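You operate a simulated robot arm through the tools that you are given. There is no shell and no other tool. Be economical: measure what you need, move in short steps, check, and stop when the job is done.

Carry out the task below with a simulated robot arm. There is one attempt and no reset: what you move stays moved.

JOB
Put one of the draughts pieces from the oak stand on the top of the cream shelves.

It is judged by the outcome, as a careful person would: the job done as asked, and still so three seconds after it is handed in. It fails if anything else is knocked over, pushed out of place, dropped, spilled or broken.

ROBOT AND FRAMES
A 6-joint arm with a two-finger parallel gripper, fixed in place. Base frame: the origin is at the foot of the arm, x ahead of it, y to its left, z up; the work surface is at about z = 0.55. Readings come in m, rad, newtons and seconds.
With the tool pointing down near the work surface it reaches from about 0.1 to 0.62 m from the base axis. Its first joint turns from -1.152 to 1.152 rad. Payload 2.9 kg.
The tool frame sits at the grasp point between the pads (the TCP): z along the fingers, y along the line on which they close. The tips reach 0.03 m beyond it. The gripper opens to 0.11 m. The fingers are 0.02 m wide and 0.01 m thick; the gripper's body (0.048 by 0.112 m) begins 0.055 m behind the TCP.
Orientation is that of the tool frame in the base frame, as a unit quaternion [w, x, y, z]. With the fingers straight down and closing along the base's y, the tool's x points along the base's -x, its y along +y and its z along -z.

CONTROLS
- The arm moves only by the tool apply_moves. Its argument "series" is a list of rows, each a list of 5 numbers: the gripper command, from -1 (fully open) to 1 (shut), values between in proportion, then the shift along the tool's x, y, z in units of 150 mm (1.0 is 150 mm), then the turn about the tool's z in units of 90 degrees (1.0 is 90 degrees). In form: [[gripper, x, y, z, twist], ...]. A call has 1 to 12 rows; each row is the pose to reach, as a shift and turn from the pose commanded when the call began, along the tool's axes at that moment. A call with a number of a shift or a turn outside -1 to 1 is refused whole. Each row takes 0.2 s and may step no farther than 0.05 m and 0.15 rad from the row before; otherwise, or with a gripper value out of range, the whole call is refused. A pose out of reach is approached as far as the arm can. The call stops where the force on the tool passes 40 N (or 10 N more than at its start, if that is more) or the arm is blocked; 0.2 s more then pass. Each finger travels about 0.108 m/s and halts on what it meets, pressing with about 30 N; the grip force reading is that of the motor and also rises with nothing between the fingers. The clock runs only during rows and for 0.2 s after the last one: add rows that repeat a pose to give the fingers time. It gives the time, the measured TCP pose, the force on the tool (base axes), the opening and the grip force at its end, in the units of the frame above (readings bear some noise).
- Cameras (640 x 400 px; columns grow to the right, rows downward): "scene" is fixed at [0.0594, 0.4314, 1.3685]; the picture's right is [-0.87, -0.49, 0.00], its down [-0.35, 0.62, -0.70] and it looks along [0.34, -0.62, -0.71] (base axes); focal length 214 px, centre (320, 200). "wrist" rides on the gripper at [0.072, 0.017, -0.103] in the tool frame; the picture's right is [-0.23, 0.97, 0.00], its down [-0.76, -0.18, -0.62] and it looks along [-0.61, -0.14, 0.78] (tool axes); focal length 222 px, centre (320, 200). There is no depth. A picture from a camera that has moved, and an enlarged one, comes with that camera's place and axes in the base frame and with its lens.
- grab_frame(camera): a new picture of that camera. The clock stands still meanwhile.
- zoom(camera, box): a new picture of the part [left, top, right, bottom] of that camera's present view, enlarged. The clock stands still meanwhile.
- close_job(): hands the job in; it is judged then, once.

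Go step by step. Nothing tells you positions but the pictures and the camera data: compare them with the known pose of the tool, close in by small moves and look again before you grip or let go. The budget is 90 turns and 42 pictures, counting those below and the enlarged ones. Unless the task says otherwise, let go and move clear before handing in, and close with one line.

The tools are called after "Request:" as a command line: name --pt "numbers of a row" for each row, then --argument value for the rest, lists and objects as JSON in quotes. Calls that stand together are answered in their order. apply_moves: Moves the arm, as the interface text tells. Its arguments: {"type":"object","properties":{"series":{"type":"array"}},"required":["series"]} The other tools are called the same way: grab_frame (camera) takes a picture; zoom (camera, box) takes an enlarged picture of a part of a camera's view; close_job () hands the job in.

At the start:

```text
clock: 0.0
eef_pos: [0.4396, 0.1299, 1.1996]
tool_rot: [0.0, 0.0, 1.0, 0.0]
force: [-0.6, 1.2, 1.7]
gripper_width: 0.1101
grasp_force: 0.1
```

scene: 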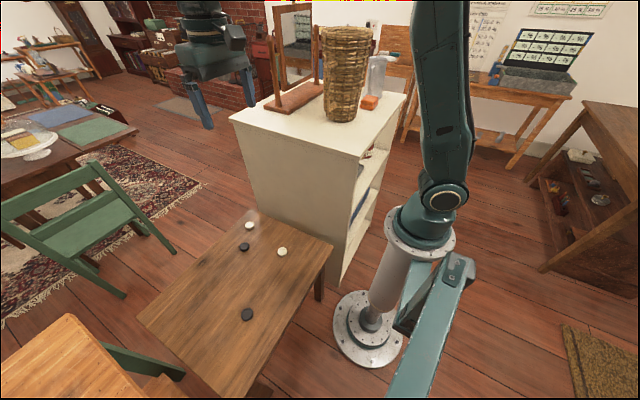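
wrist: 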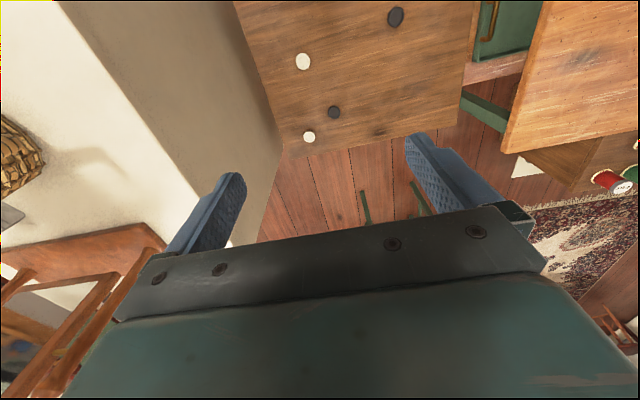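

I see four pieces on the stand (z about 0.55). The nearer white one is at about (0.443, 0.077), and both views agree on that. The shelf top is at about z = 0.98, starting at y of about -0.14, with a free area in front of the basket and the frame. I'll go down above the white piece first.

Request:
apply_moves --pt "-1 0 -0.09 0.25 0" --pt "-1 -0.01 -0.18 0.5 0" --pt "-1 -0.02 -0.27 0.75 0" --pt "-1 -0.02 -0.35 1 0" --pt "-1 -0.02 -0.35 1 0"

Request:
apply_moves --pt "-1 0 0 0.25 0" --pt "-1 0 0 0.5 0" --pt "-1 0 0 0.75 0" --pt "-1 0 0 1 0" --pt "-1 0 0 1 0"

Request:
grab_frame --camera "wrist"

Request:
grab_frame --camera "scene"

```text
clock: 1.2
eef_pos: [0.4431, 0.0772, 1.0464]
tool_rot: [0.001, 0.0, 1.0, 0.0]
force: [-0.6, 0.6, 0.9]
gripper_width: 0.11
grasp_force: 0.0
```

```text
clock: 2.4
eef_pos: [0.4426, 0.0778, 0.8978]
tool_rot: [-0.001, 0.0, 1.0, 0.0]
force: [-0.4, 0.7, -0.1]
gripper_width: 0.1101
grasp_force: 0.1
```

```text
39 pictures are left
camera wrist: at [0.3713, 0.0942, 1.001], right [0.23, 0.97, 0.0], down [0.76, -0.18, 0.62], along [0.61, -0.14, -0.78], focal length 222 px, centre (320, 200)
```

wrist: 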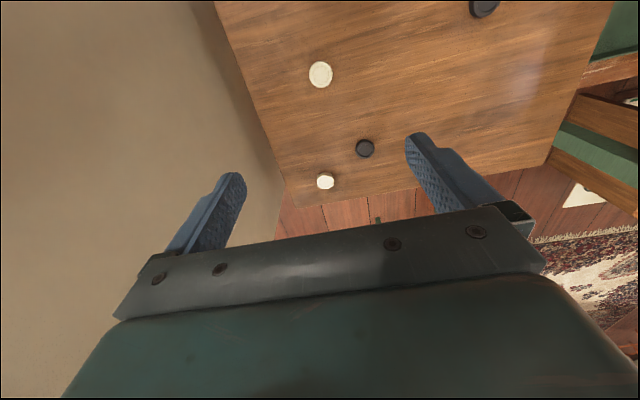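

```text
38 pictures are left
```

scene: 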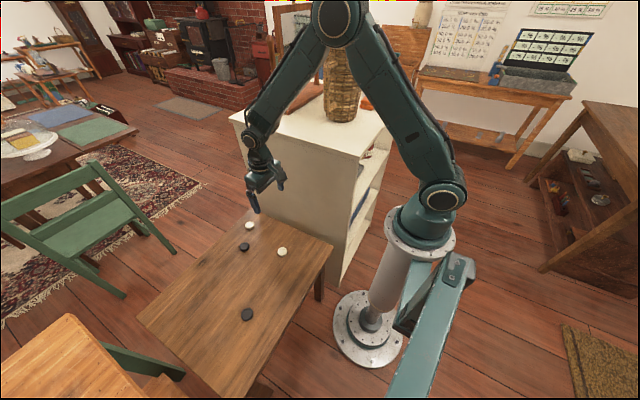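

The estimate holds: the white piece is at about (0.442, 0.079) and about 43 mm across. I'll go down further and look again.

Request:
apply_moves --pt "-1 0 0 0.25 0" --pt "-1 0 0 0.5 0" --pt "-1 0 0 0.75 0" --pt "-1 0 0 1 0" --pt "-1 0 0 1 0"

Request:
apply_moves --pt "-1 0 0 0.25 0" --pt "-1 0 0 0.55 0" --pt "-1 0 0 0.55 0"

Request:
grab_frame --camera "wrist"

Request:
zoom --camera "scene" --box '[220, 180, 348, 260]'

```text
clock: 3.6
eef_pos: [0.4423, 0.0772, 0.7478]
tool_rot: [0.0, 0.0, 1.0, 0.0]
force: [-0.2, -0.1, 0.3]
gripper_width: 0.11
grasp_force: 0.1
```

```text
clock: 4.4
eef_pos: [0.4432, 0.0777, 0.665]
tool_rot: [0.001, 0.0, 1.0, 0.0]
force: [-0.2, 0.5, 0.8]
gripper_width: 0.1099
grasp_force: 0.2
```

```text
37 pictures are left
camera wrist: at [0.3713, 0.0945, 0.7685], right [0.23, 0.97, 0.0], down [0.76, -0.18, 0.62], along [0.61, -0.14, -0.78], focal length 222 px, centre (320, 200)
```

wrist: 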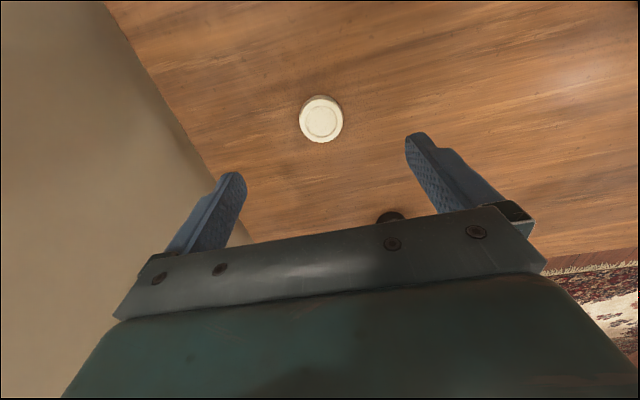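

```text
5.00 times, centred on (284, 220) of scene
camera zoom: at [0.0594, 0.4314, 1.3685], right [-0.87, -0.49, 0.0], down [-0.35, 0.62, -0.7], along [0.34, -0.62, -0.71], focal length 1072 px, centre (500, 100)
```

zoom: 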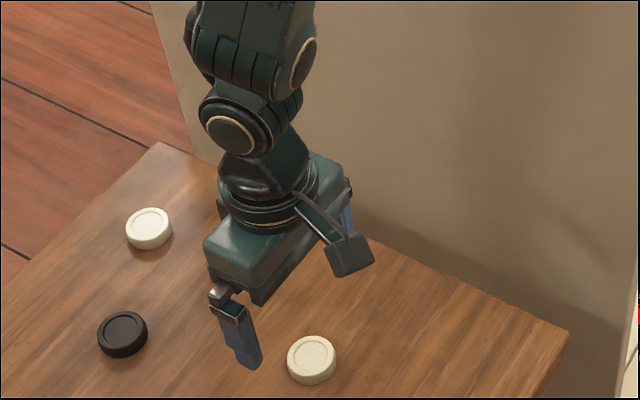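

The piece's top triangulates to about z = 0.565, so it is about 14 mm thick, and its centre is at (0.441, 0.079). I'll lower the TCP to about 0.586, with the tips at about 0.556 just above the board.

Request:
apply_moves --pt "-1 0.01 0.01 0.15 0" --pt "-1 0.01 0.01 0.3 0" --pt "-1 0.01 0.01 0.42 0" --pt "-1 0.01 0.01 0.48 0" --pt "-1 0.01 0.01 0.53 0" --pt "-1 0.01 0.01 0.53 0"

Request:
grab_frame --camera "wrist"

Request:
zoom --camera "scene" --box '[236, 210, 332, 270]'

```text
clock: 5.8
eef_pos: [0.441, 0.0789, 0.5869]
tool_rot: [0.001, 0.0, 1.0, 0.0]
force: [0.0, 0.0, -0.2]
gripper_width: 0.1103
grasp_force: 0.1
```

```text
35 pictures are left
camera wrist: at [0.3696, 0.0958, 0.69], right [0.23, 0.97, 0.0], down [0.76, -0.18, 0.62], along [0.61, -0.14, -0.78], focal length 222 px, centre (320, 200)
```

wrist: 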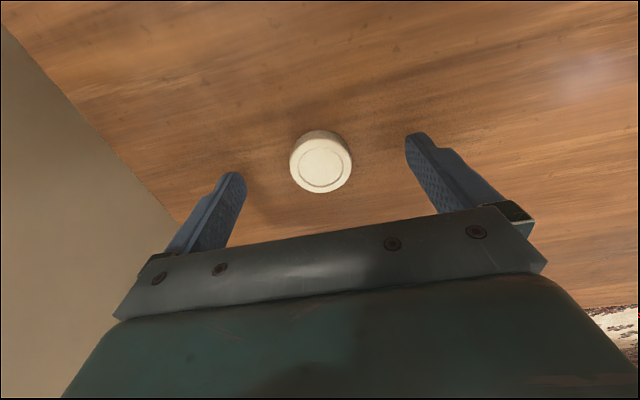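

```text
6.67 times, centred on (284, 240) of scene
camera zoom: at [0.0594, 0.4314, 1.3685], right [-0.87, -0.49, 0.0], down [-0.35, 0.62, -0.7], along [0.34, -0.62, -0.71], focal length 1430 px, centre (560, -67)
```

zoom: 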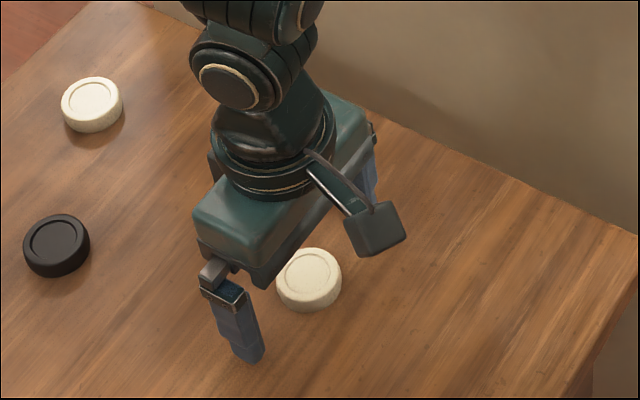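

The piece sits between the fingers and the tips are just above the board. I'll lower 3 mm, nudge y and close.

Request:
apply_moves --pt "-1 0.01 0.01 0.02 0" --pt "-0.2 0.01 0.01 0.02 0" --pt "0.2 0.01 0.01 0.02 0" --pt "1 0.01 0.01 0.02 0" --pt "1 0.01 0.01 0.02 0" --pt "1 0.01 0.01 0.02 0"

Request:
apply_moves --pt "1 0 0 -0.1 0" --pt "1 0 0 -0.3 0" --pt "1 0 0 -0.5 0" --pt "1 0 0 -0.5 0"

Request:
grab_frame --camera "wrist"

```text
clock: 7.2
eef_pos: [0.44, 0.0812, 0.5832]
tool_rot: [0.0, 0.0, 1.0, 0.0]
force: [0.4, -0.4, -0.5]
gripper_width: 0.0384
grasp_force: 30.4
```

```text
clock: 8.2
eef_pos: [0.4397, 0.0795, 0.6584]
tool_rot: [-0.001, 0.0, 1.0, 0.001]
force: [-0.5, -0.7, -0.2]
gripper_width: 0.0387
grasp_force: 29.7
```

```text
33 pictures are left
camera wrist: at [0.3677, 0.0968, 0.7618], right [0.23, 0.97, 0.0], down [0.76, -0.18, 0.62], along [0.61, -0.14, -0.78], focal length 222 px, centre (320, 200)
```

wrist: 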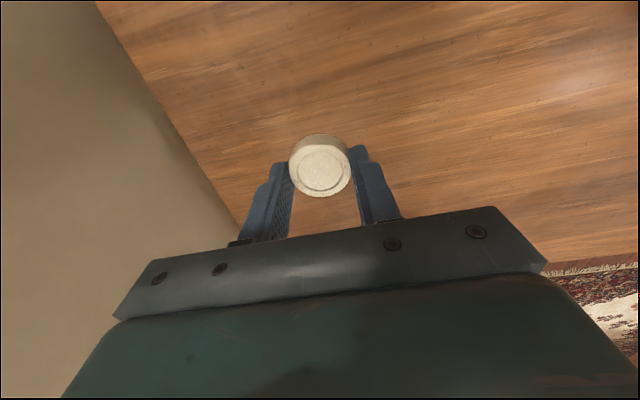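

The piece is held, with a width of 38.5 mm. I'll lift straight up to z of about 1.11.

Request:
apply_moves --pt "1 0 0 -0.25 0" --pt "1 0 0 -0.5 0" --pt "1 0 0 -0.75 0" --pt "1 0 0 -1 0"

Request:
apply_moves --pt "1 0 0 -0.25 0" --pt "1 0 0 -0.5 0" --pt "1 0 0 -0.75 0" --pt "1 0 0 -1 0"

Request:
apply_moves --pt "1 0 0 -0.25 0" --pt "1 0 0 -0.5 0" --pt "1 0 0 -0.75 0" --pt "1 0 0 -1 0" --pt "1 0 0 -1 0"

Request:
grab_frame --camera "wrist"

Request:
grab_frame --camera "scene"

```text
clock: 9.2
eef_pos: [0.439, 0.0804, 0.8098]
tool_rot: [-0.001, 0.0, 1.0, 0.0]
force: [0.1, 0.0, -0.3]
gripper_width: 0.0382
grasp_force: 30.0
```

```text
clock: 10.2
eef_pos: [0.44, 0.0804, 0.959]
tool_rot: [-0.001, 0.0, 1.0, 0.0]
force: [0.3, -1.0, -1.3]
gripper_width: 0.0384
grasp_force: 30.2
```

```text
clock: 11.4
eef_pos: [0.4385, 0.0807, 1.1093]
tool_rot: [0.0, 0.0, 1.0, 0.0]
force: [-0.2, -0.7, -0.3]
gripper_width: 0.0385
grasp_force: 29.7
```

```text
32 pictures are left
camera wrist: at [0.3678, 0.097, 1.2121], right [0.23, 0.97, 0.0], down [0.76, -0.18, 0.62], along [0.61, -0.14, -0.78], focal length 222 px, centre (320, 200)
```

wrist: 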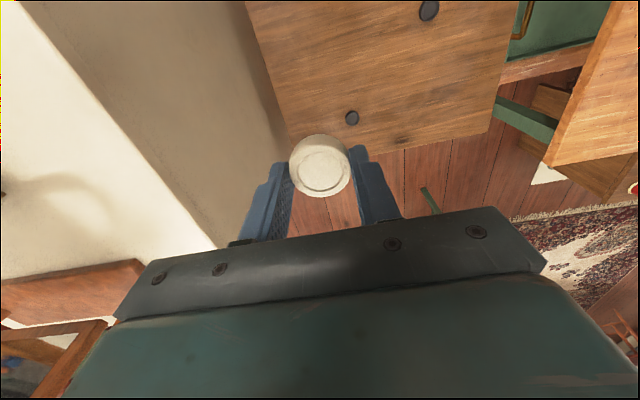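

```text
31 pictures are left
```

scene: 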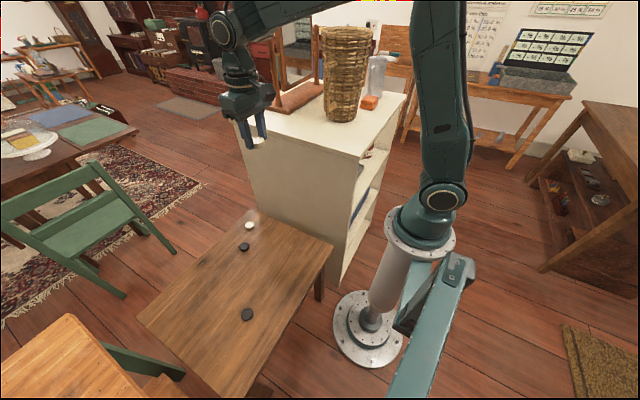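

The shelf's near edge is at y of about -0.135 and its top at about z = 0.975. The basket is near (0.405, -0.36) and the frame foot starts near (0.61, -0.27). The target is (0.50, -0.19), so I'll move part of the way at this height and check.

Request:
apply_moves --pt "1 -0.1 -0.25 0 0" --pt "1 -0.2 -0.5 0 0" --pt "1 -0.3 -0.75 0 0" --pt "1 -0.4 -1 0 0" --pt "1 -0.4 -1 0 0"

Request:
grab_frame --camera "wrist"

Request:
grab_frame --camera "scene"

```text
clock: 12.6
eef_pos: [0.5005, -0.0704, 1.1078]
tool_rot: [0.001, 0.0, 1.0, 0.001]
force: [0.5, 1.0, -0.8]
gripper_width: 0.039
grasp_force: 29.5
```

```text
30 pictures are left
camera wrist: at [0.4284, -0.0533, 1.212], right [0.23, 0.97, 0.0], down [0.76, -0.18, 0.62], along [0.61, -0.14, -0.78], focal length 222 px, centre (320, 200)
```

wrist: 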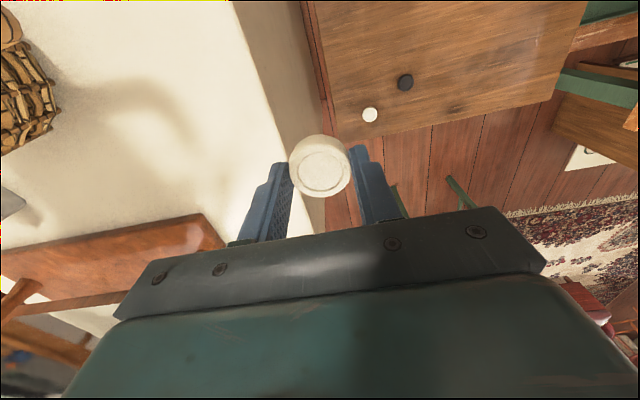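

```text
29 pictures are left
```

scene: 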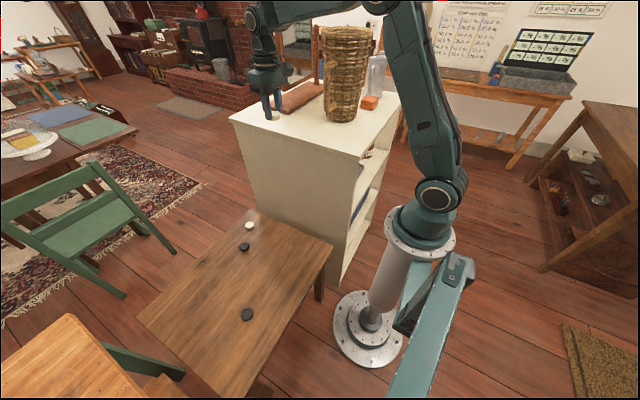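

The frame foot stays at x ≥ 0.58 and y ≤ -0.24, and the basket's near side is at y of about -0.30. (0.485, -0.19) is clear, so I'll go over it at this height.

Request:
apply_moves --pt "1 0.03 -0.2 0 0" --pt "1 0.06 -0.4 0 0" --pt "1 0.1 -0.6 0 0" --pt "1 0.1 -0.8 0 0" --pt "1 0.1 -0.8 0 0"

Request:
apply_moves --pt "1 0 0 0.15 0" --pt "1 0 0 0.3 0" --pt "1 0 0 0.4 0" --pt "1 0 0 0.4 0"

Request:
grab_frame --camera "wrist"

Request:
zoom --camera "scene" --box '[220, 30, 412, 150]'

```text
clock: 13.8
eef_pos: [0.4849, -0.1904, 1.1083]
tool_rot: [0.0, 0.0, 1.0, 0.0]
force: [-0.3, -0.9, -0.2]
gripper_width: 0.0395
grasp_force: 29.8
```

```text
clock: 14.8
eef_pos: [0.4853, -0.19, 1.0478]
tool_rot: [0.001, 0.0, 1.0, 0.0]
force: [0.1, 0.1, -0.4]
gripper_width: 0.0391
grasp_force: 30.0
```

```text
28 pictures are left
camera wrist: at [0.4134, -0.1729, 1.1517], right [0.23, 0.97, 0.0], down [0.76, -0.18, 0.62], along [0.61, -0.14, -0.78], focal length 222 px, centre (320, 200)
```

wrist: 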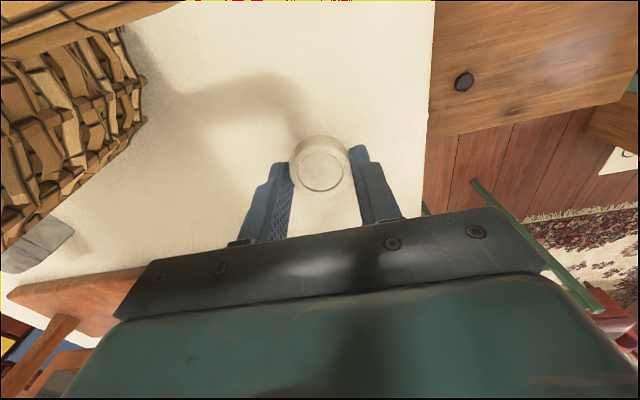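

```text
3.33 times, centred on (316, 90) of scene
camera zoom: at [0.0594, 0.4314, 1.3685], right [-0.87, -0.49, 0.0], down [-0.35, 0.62, -0.7], along [0.34, -0.62, -0.71], focal length 715 px, centre (333, 567)
```

zoom: 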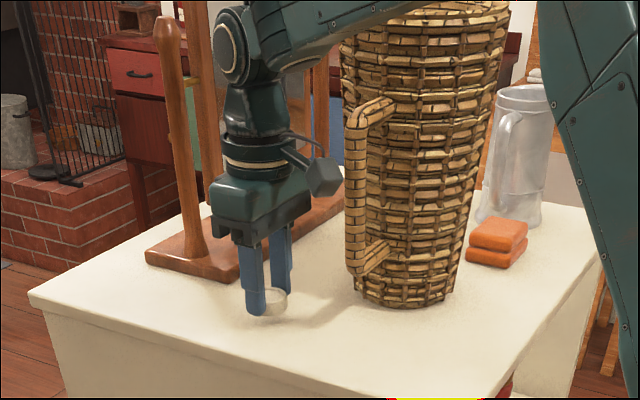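

The piece is about 40 mm above the shelf top, with space to the basket and the frame on both sides. I'll lower in small steps and watch the force.

Request:
apply_moves --pt "1 0 0 0.06 0" --pt "1 0 0 0.12 0" --pt "1 0 0 0.16 0" --pt "1 0 0 0.16 0"

Request:
zoom --camera "scene" --box '[276, 95, 324, 125]'

Request:
zoom --camera "wrist" --box '[220, 80, 420, 205]'

```text
clock: 15.7
eef_pos: [0.4872, -0.1898, 1.0294]
tool_rot: [0.005, -0.001, 1.0, -0.002]
force: [0.0, 0.9, 3.6]
gripper_width: 0.0386
grasp_force: 30.2
stopped in row 4: the force on the tool passed its limit (the readings are from after the stop); the commanded pose is now the measured one
```

```text
13.33 times, centred on (300, 110) of scene
camera zoom: at [0.0593, 0.4314, 1.3685], right [-0.87, -0.49, 0.0], down [-0.35, 0.62, -0.7], along [0.34, -0.62, -0.71], focal length 2860 px, centre (587, 1400)
```

zoom: 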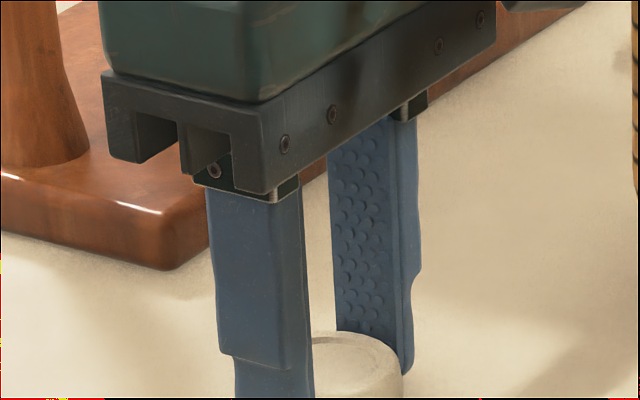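

```text
3.20 times, centred on (320, 142) of wrist
camera zoom: at [0.4141, -0.173, 1.1329], right [0.23, 0.97, 0.0], down [0.76, -0.17, 0.63], along [0.61, -0.14, -0.78], focal length 711 px, centre (320, 384)
```

zoom: 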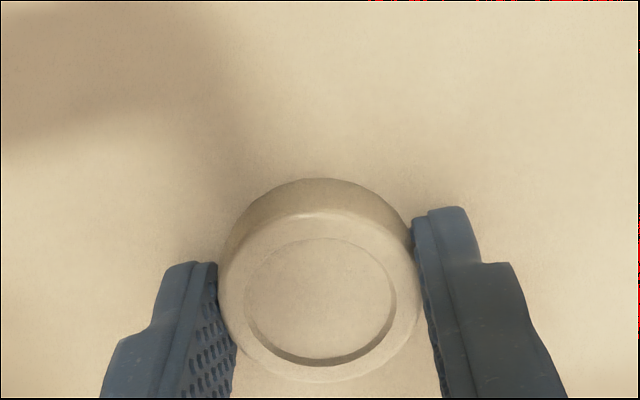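

A contact stopped the arm at z = 1.029. Before letting go I need to confirm it's the piece on the shelf and not the arm touching the basket.

Request:
zoom --camera "scene" --box '[268, 100, 332, 140]'

Request:
zoom --camera "scene" --box '[220, 0, 412, 120]'

Request:
grab_frame --camera "wrist"

```text
10.00 times, centred on (300, 120) of scene
camera zoom: at [0.0593, 0.4314, 1.3685], right [-0.87, -0.49, 0.0], down [-0.35, 0.62, -0.7], along [0.34, -0.62, -0.71], focal length 2145 px, centre (520, 1000)
```

zoom: 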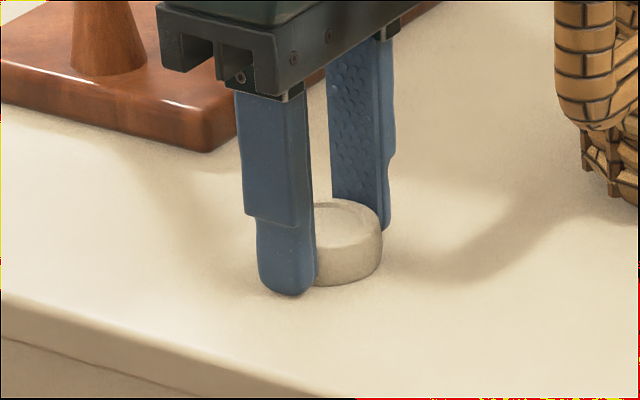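

```text
3.33 times, centred on (316, 60) of scene
camera zoom: at [0.0593, 0.4314, 1.3685], right [-0.87, -0.49, 0.0], down [-0.35, 0.62, -0.7], along [0.34, -0.62, -0.71], focal length 715 px, centre (333, 667)
```

zoom: 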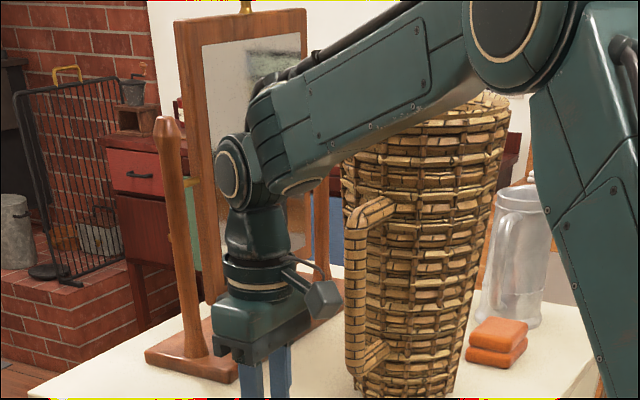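

```text
22 pictures are left
camera wrist: at [0.4141, -0.173, 1.1329], right [0.23, 0.97, 0.0], down [0.76, -0.17, 0.63], along [0.61, -0.14, -0.78], focal length 222 px, centre (320, 200)
```

wrist: 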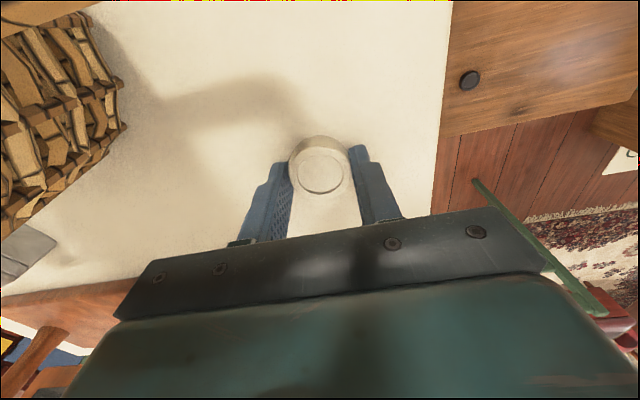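

Both views put the shelf top at z of about 0.997, which matches the piece's underside at 0.996. The basket hasn't moved, so the piece is resting on the shelf. I'll open part way and then rise.

Request:
apply_moves --pt "0.15 0 0 0 0" --pt "-0.1 0 0 0 0" --pt "-0.3 0 0 0 0" --pt "-0.3 0 0 0 0"

Request:
zoom --camera "scene" --box '[268, 100, 332, 140]'

```text
clock: 16.7
eef_pos: [0.4872, -0.1904, 1.0303]
tool_rot: [0.006, -0.001, 1.0, -0.002]
force: [-1.2, -3.1, 7.8]
gripper_width: 0.0699
grasp_force: 0.1
```

```text
10.00 times, centred on (300, 120) of scene
camera zoom: at [0.0593, 0.4313, 1.3685], right [-0.87, -0.49, 0.0], down [-0.35, 0.62, -0.7], along [0.34, -0.61, -0.71], focal length 2145 px, centre (520, 1000)
```

zoom: 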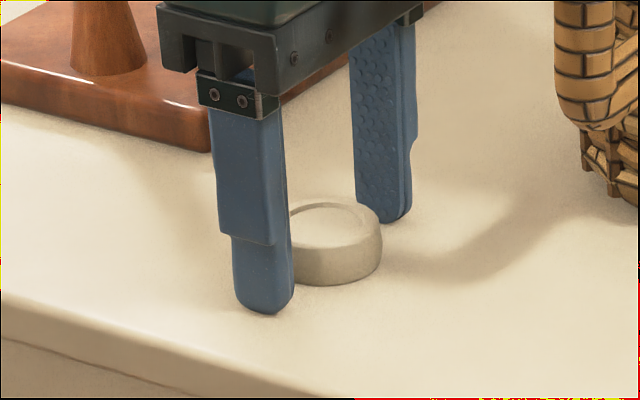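

The piece lies flat on the shelf top and the fingers are clear of it. I'll rise straight up.

Request:
apply_moves --pt "-0.3 0 0 -0.1 0" --pt "-0.3 0 0 -0.3 0" --pt "-0.3 0 0 -0.6 0" --pt "-0.3 0 0 -0.9 0" --pt "-0.3 0 0 -0.9 0"

Request:
apply_moves --pt "-0.3 0 0.25 0 0" --pt "-0.3 0 0.5 0 0" --pt "-0.3 0 0.75 0 0" --pt "-0.3 0 1 0 0" --pt "-0.3 0 1 0 0"

Request:
grab_frame --camera "scene"

```text
clock: 17.9
eef_pos: [0.4854, -0.1893, 1.1653]
tool_rot: [0.004, -0.002, 1.0, -0.002]
force: [0.1, 0.4, 0.6]
gripper_width: 0.0715
grasp_force: 0.1
```

```text
clock: 19.1
eef_pos: [0.4851, -0.0398, 1.165]
tool_rot: [0.005, -0.002, 1.0, -0.002]
force: [0.0, 0.5, -1.2]
gripper_width: 0.0711
grasp_force: 0.0
```

```text
20 pictures are left
```

scene: 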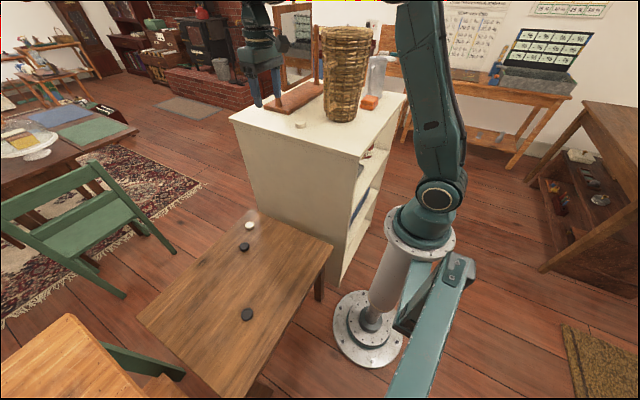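

The piece is on the shelf top, the other things are where they were, and the arm is clear. I'm handing in.

Request:
close_job

```text
The job is handed in.
```

One white draughts piece from the oak stand now lies flat on top of the cream shelves, and in the last picture nothing else had moved.
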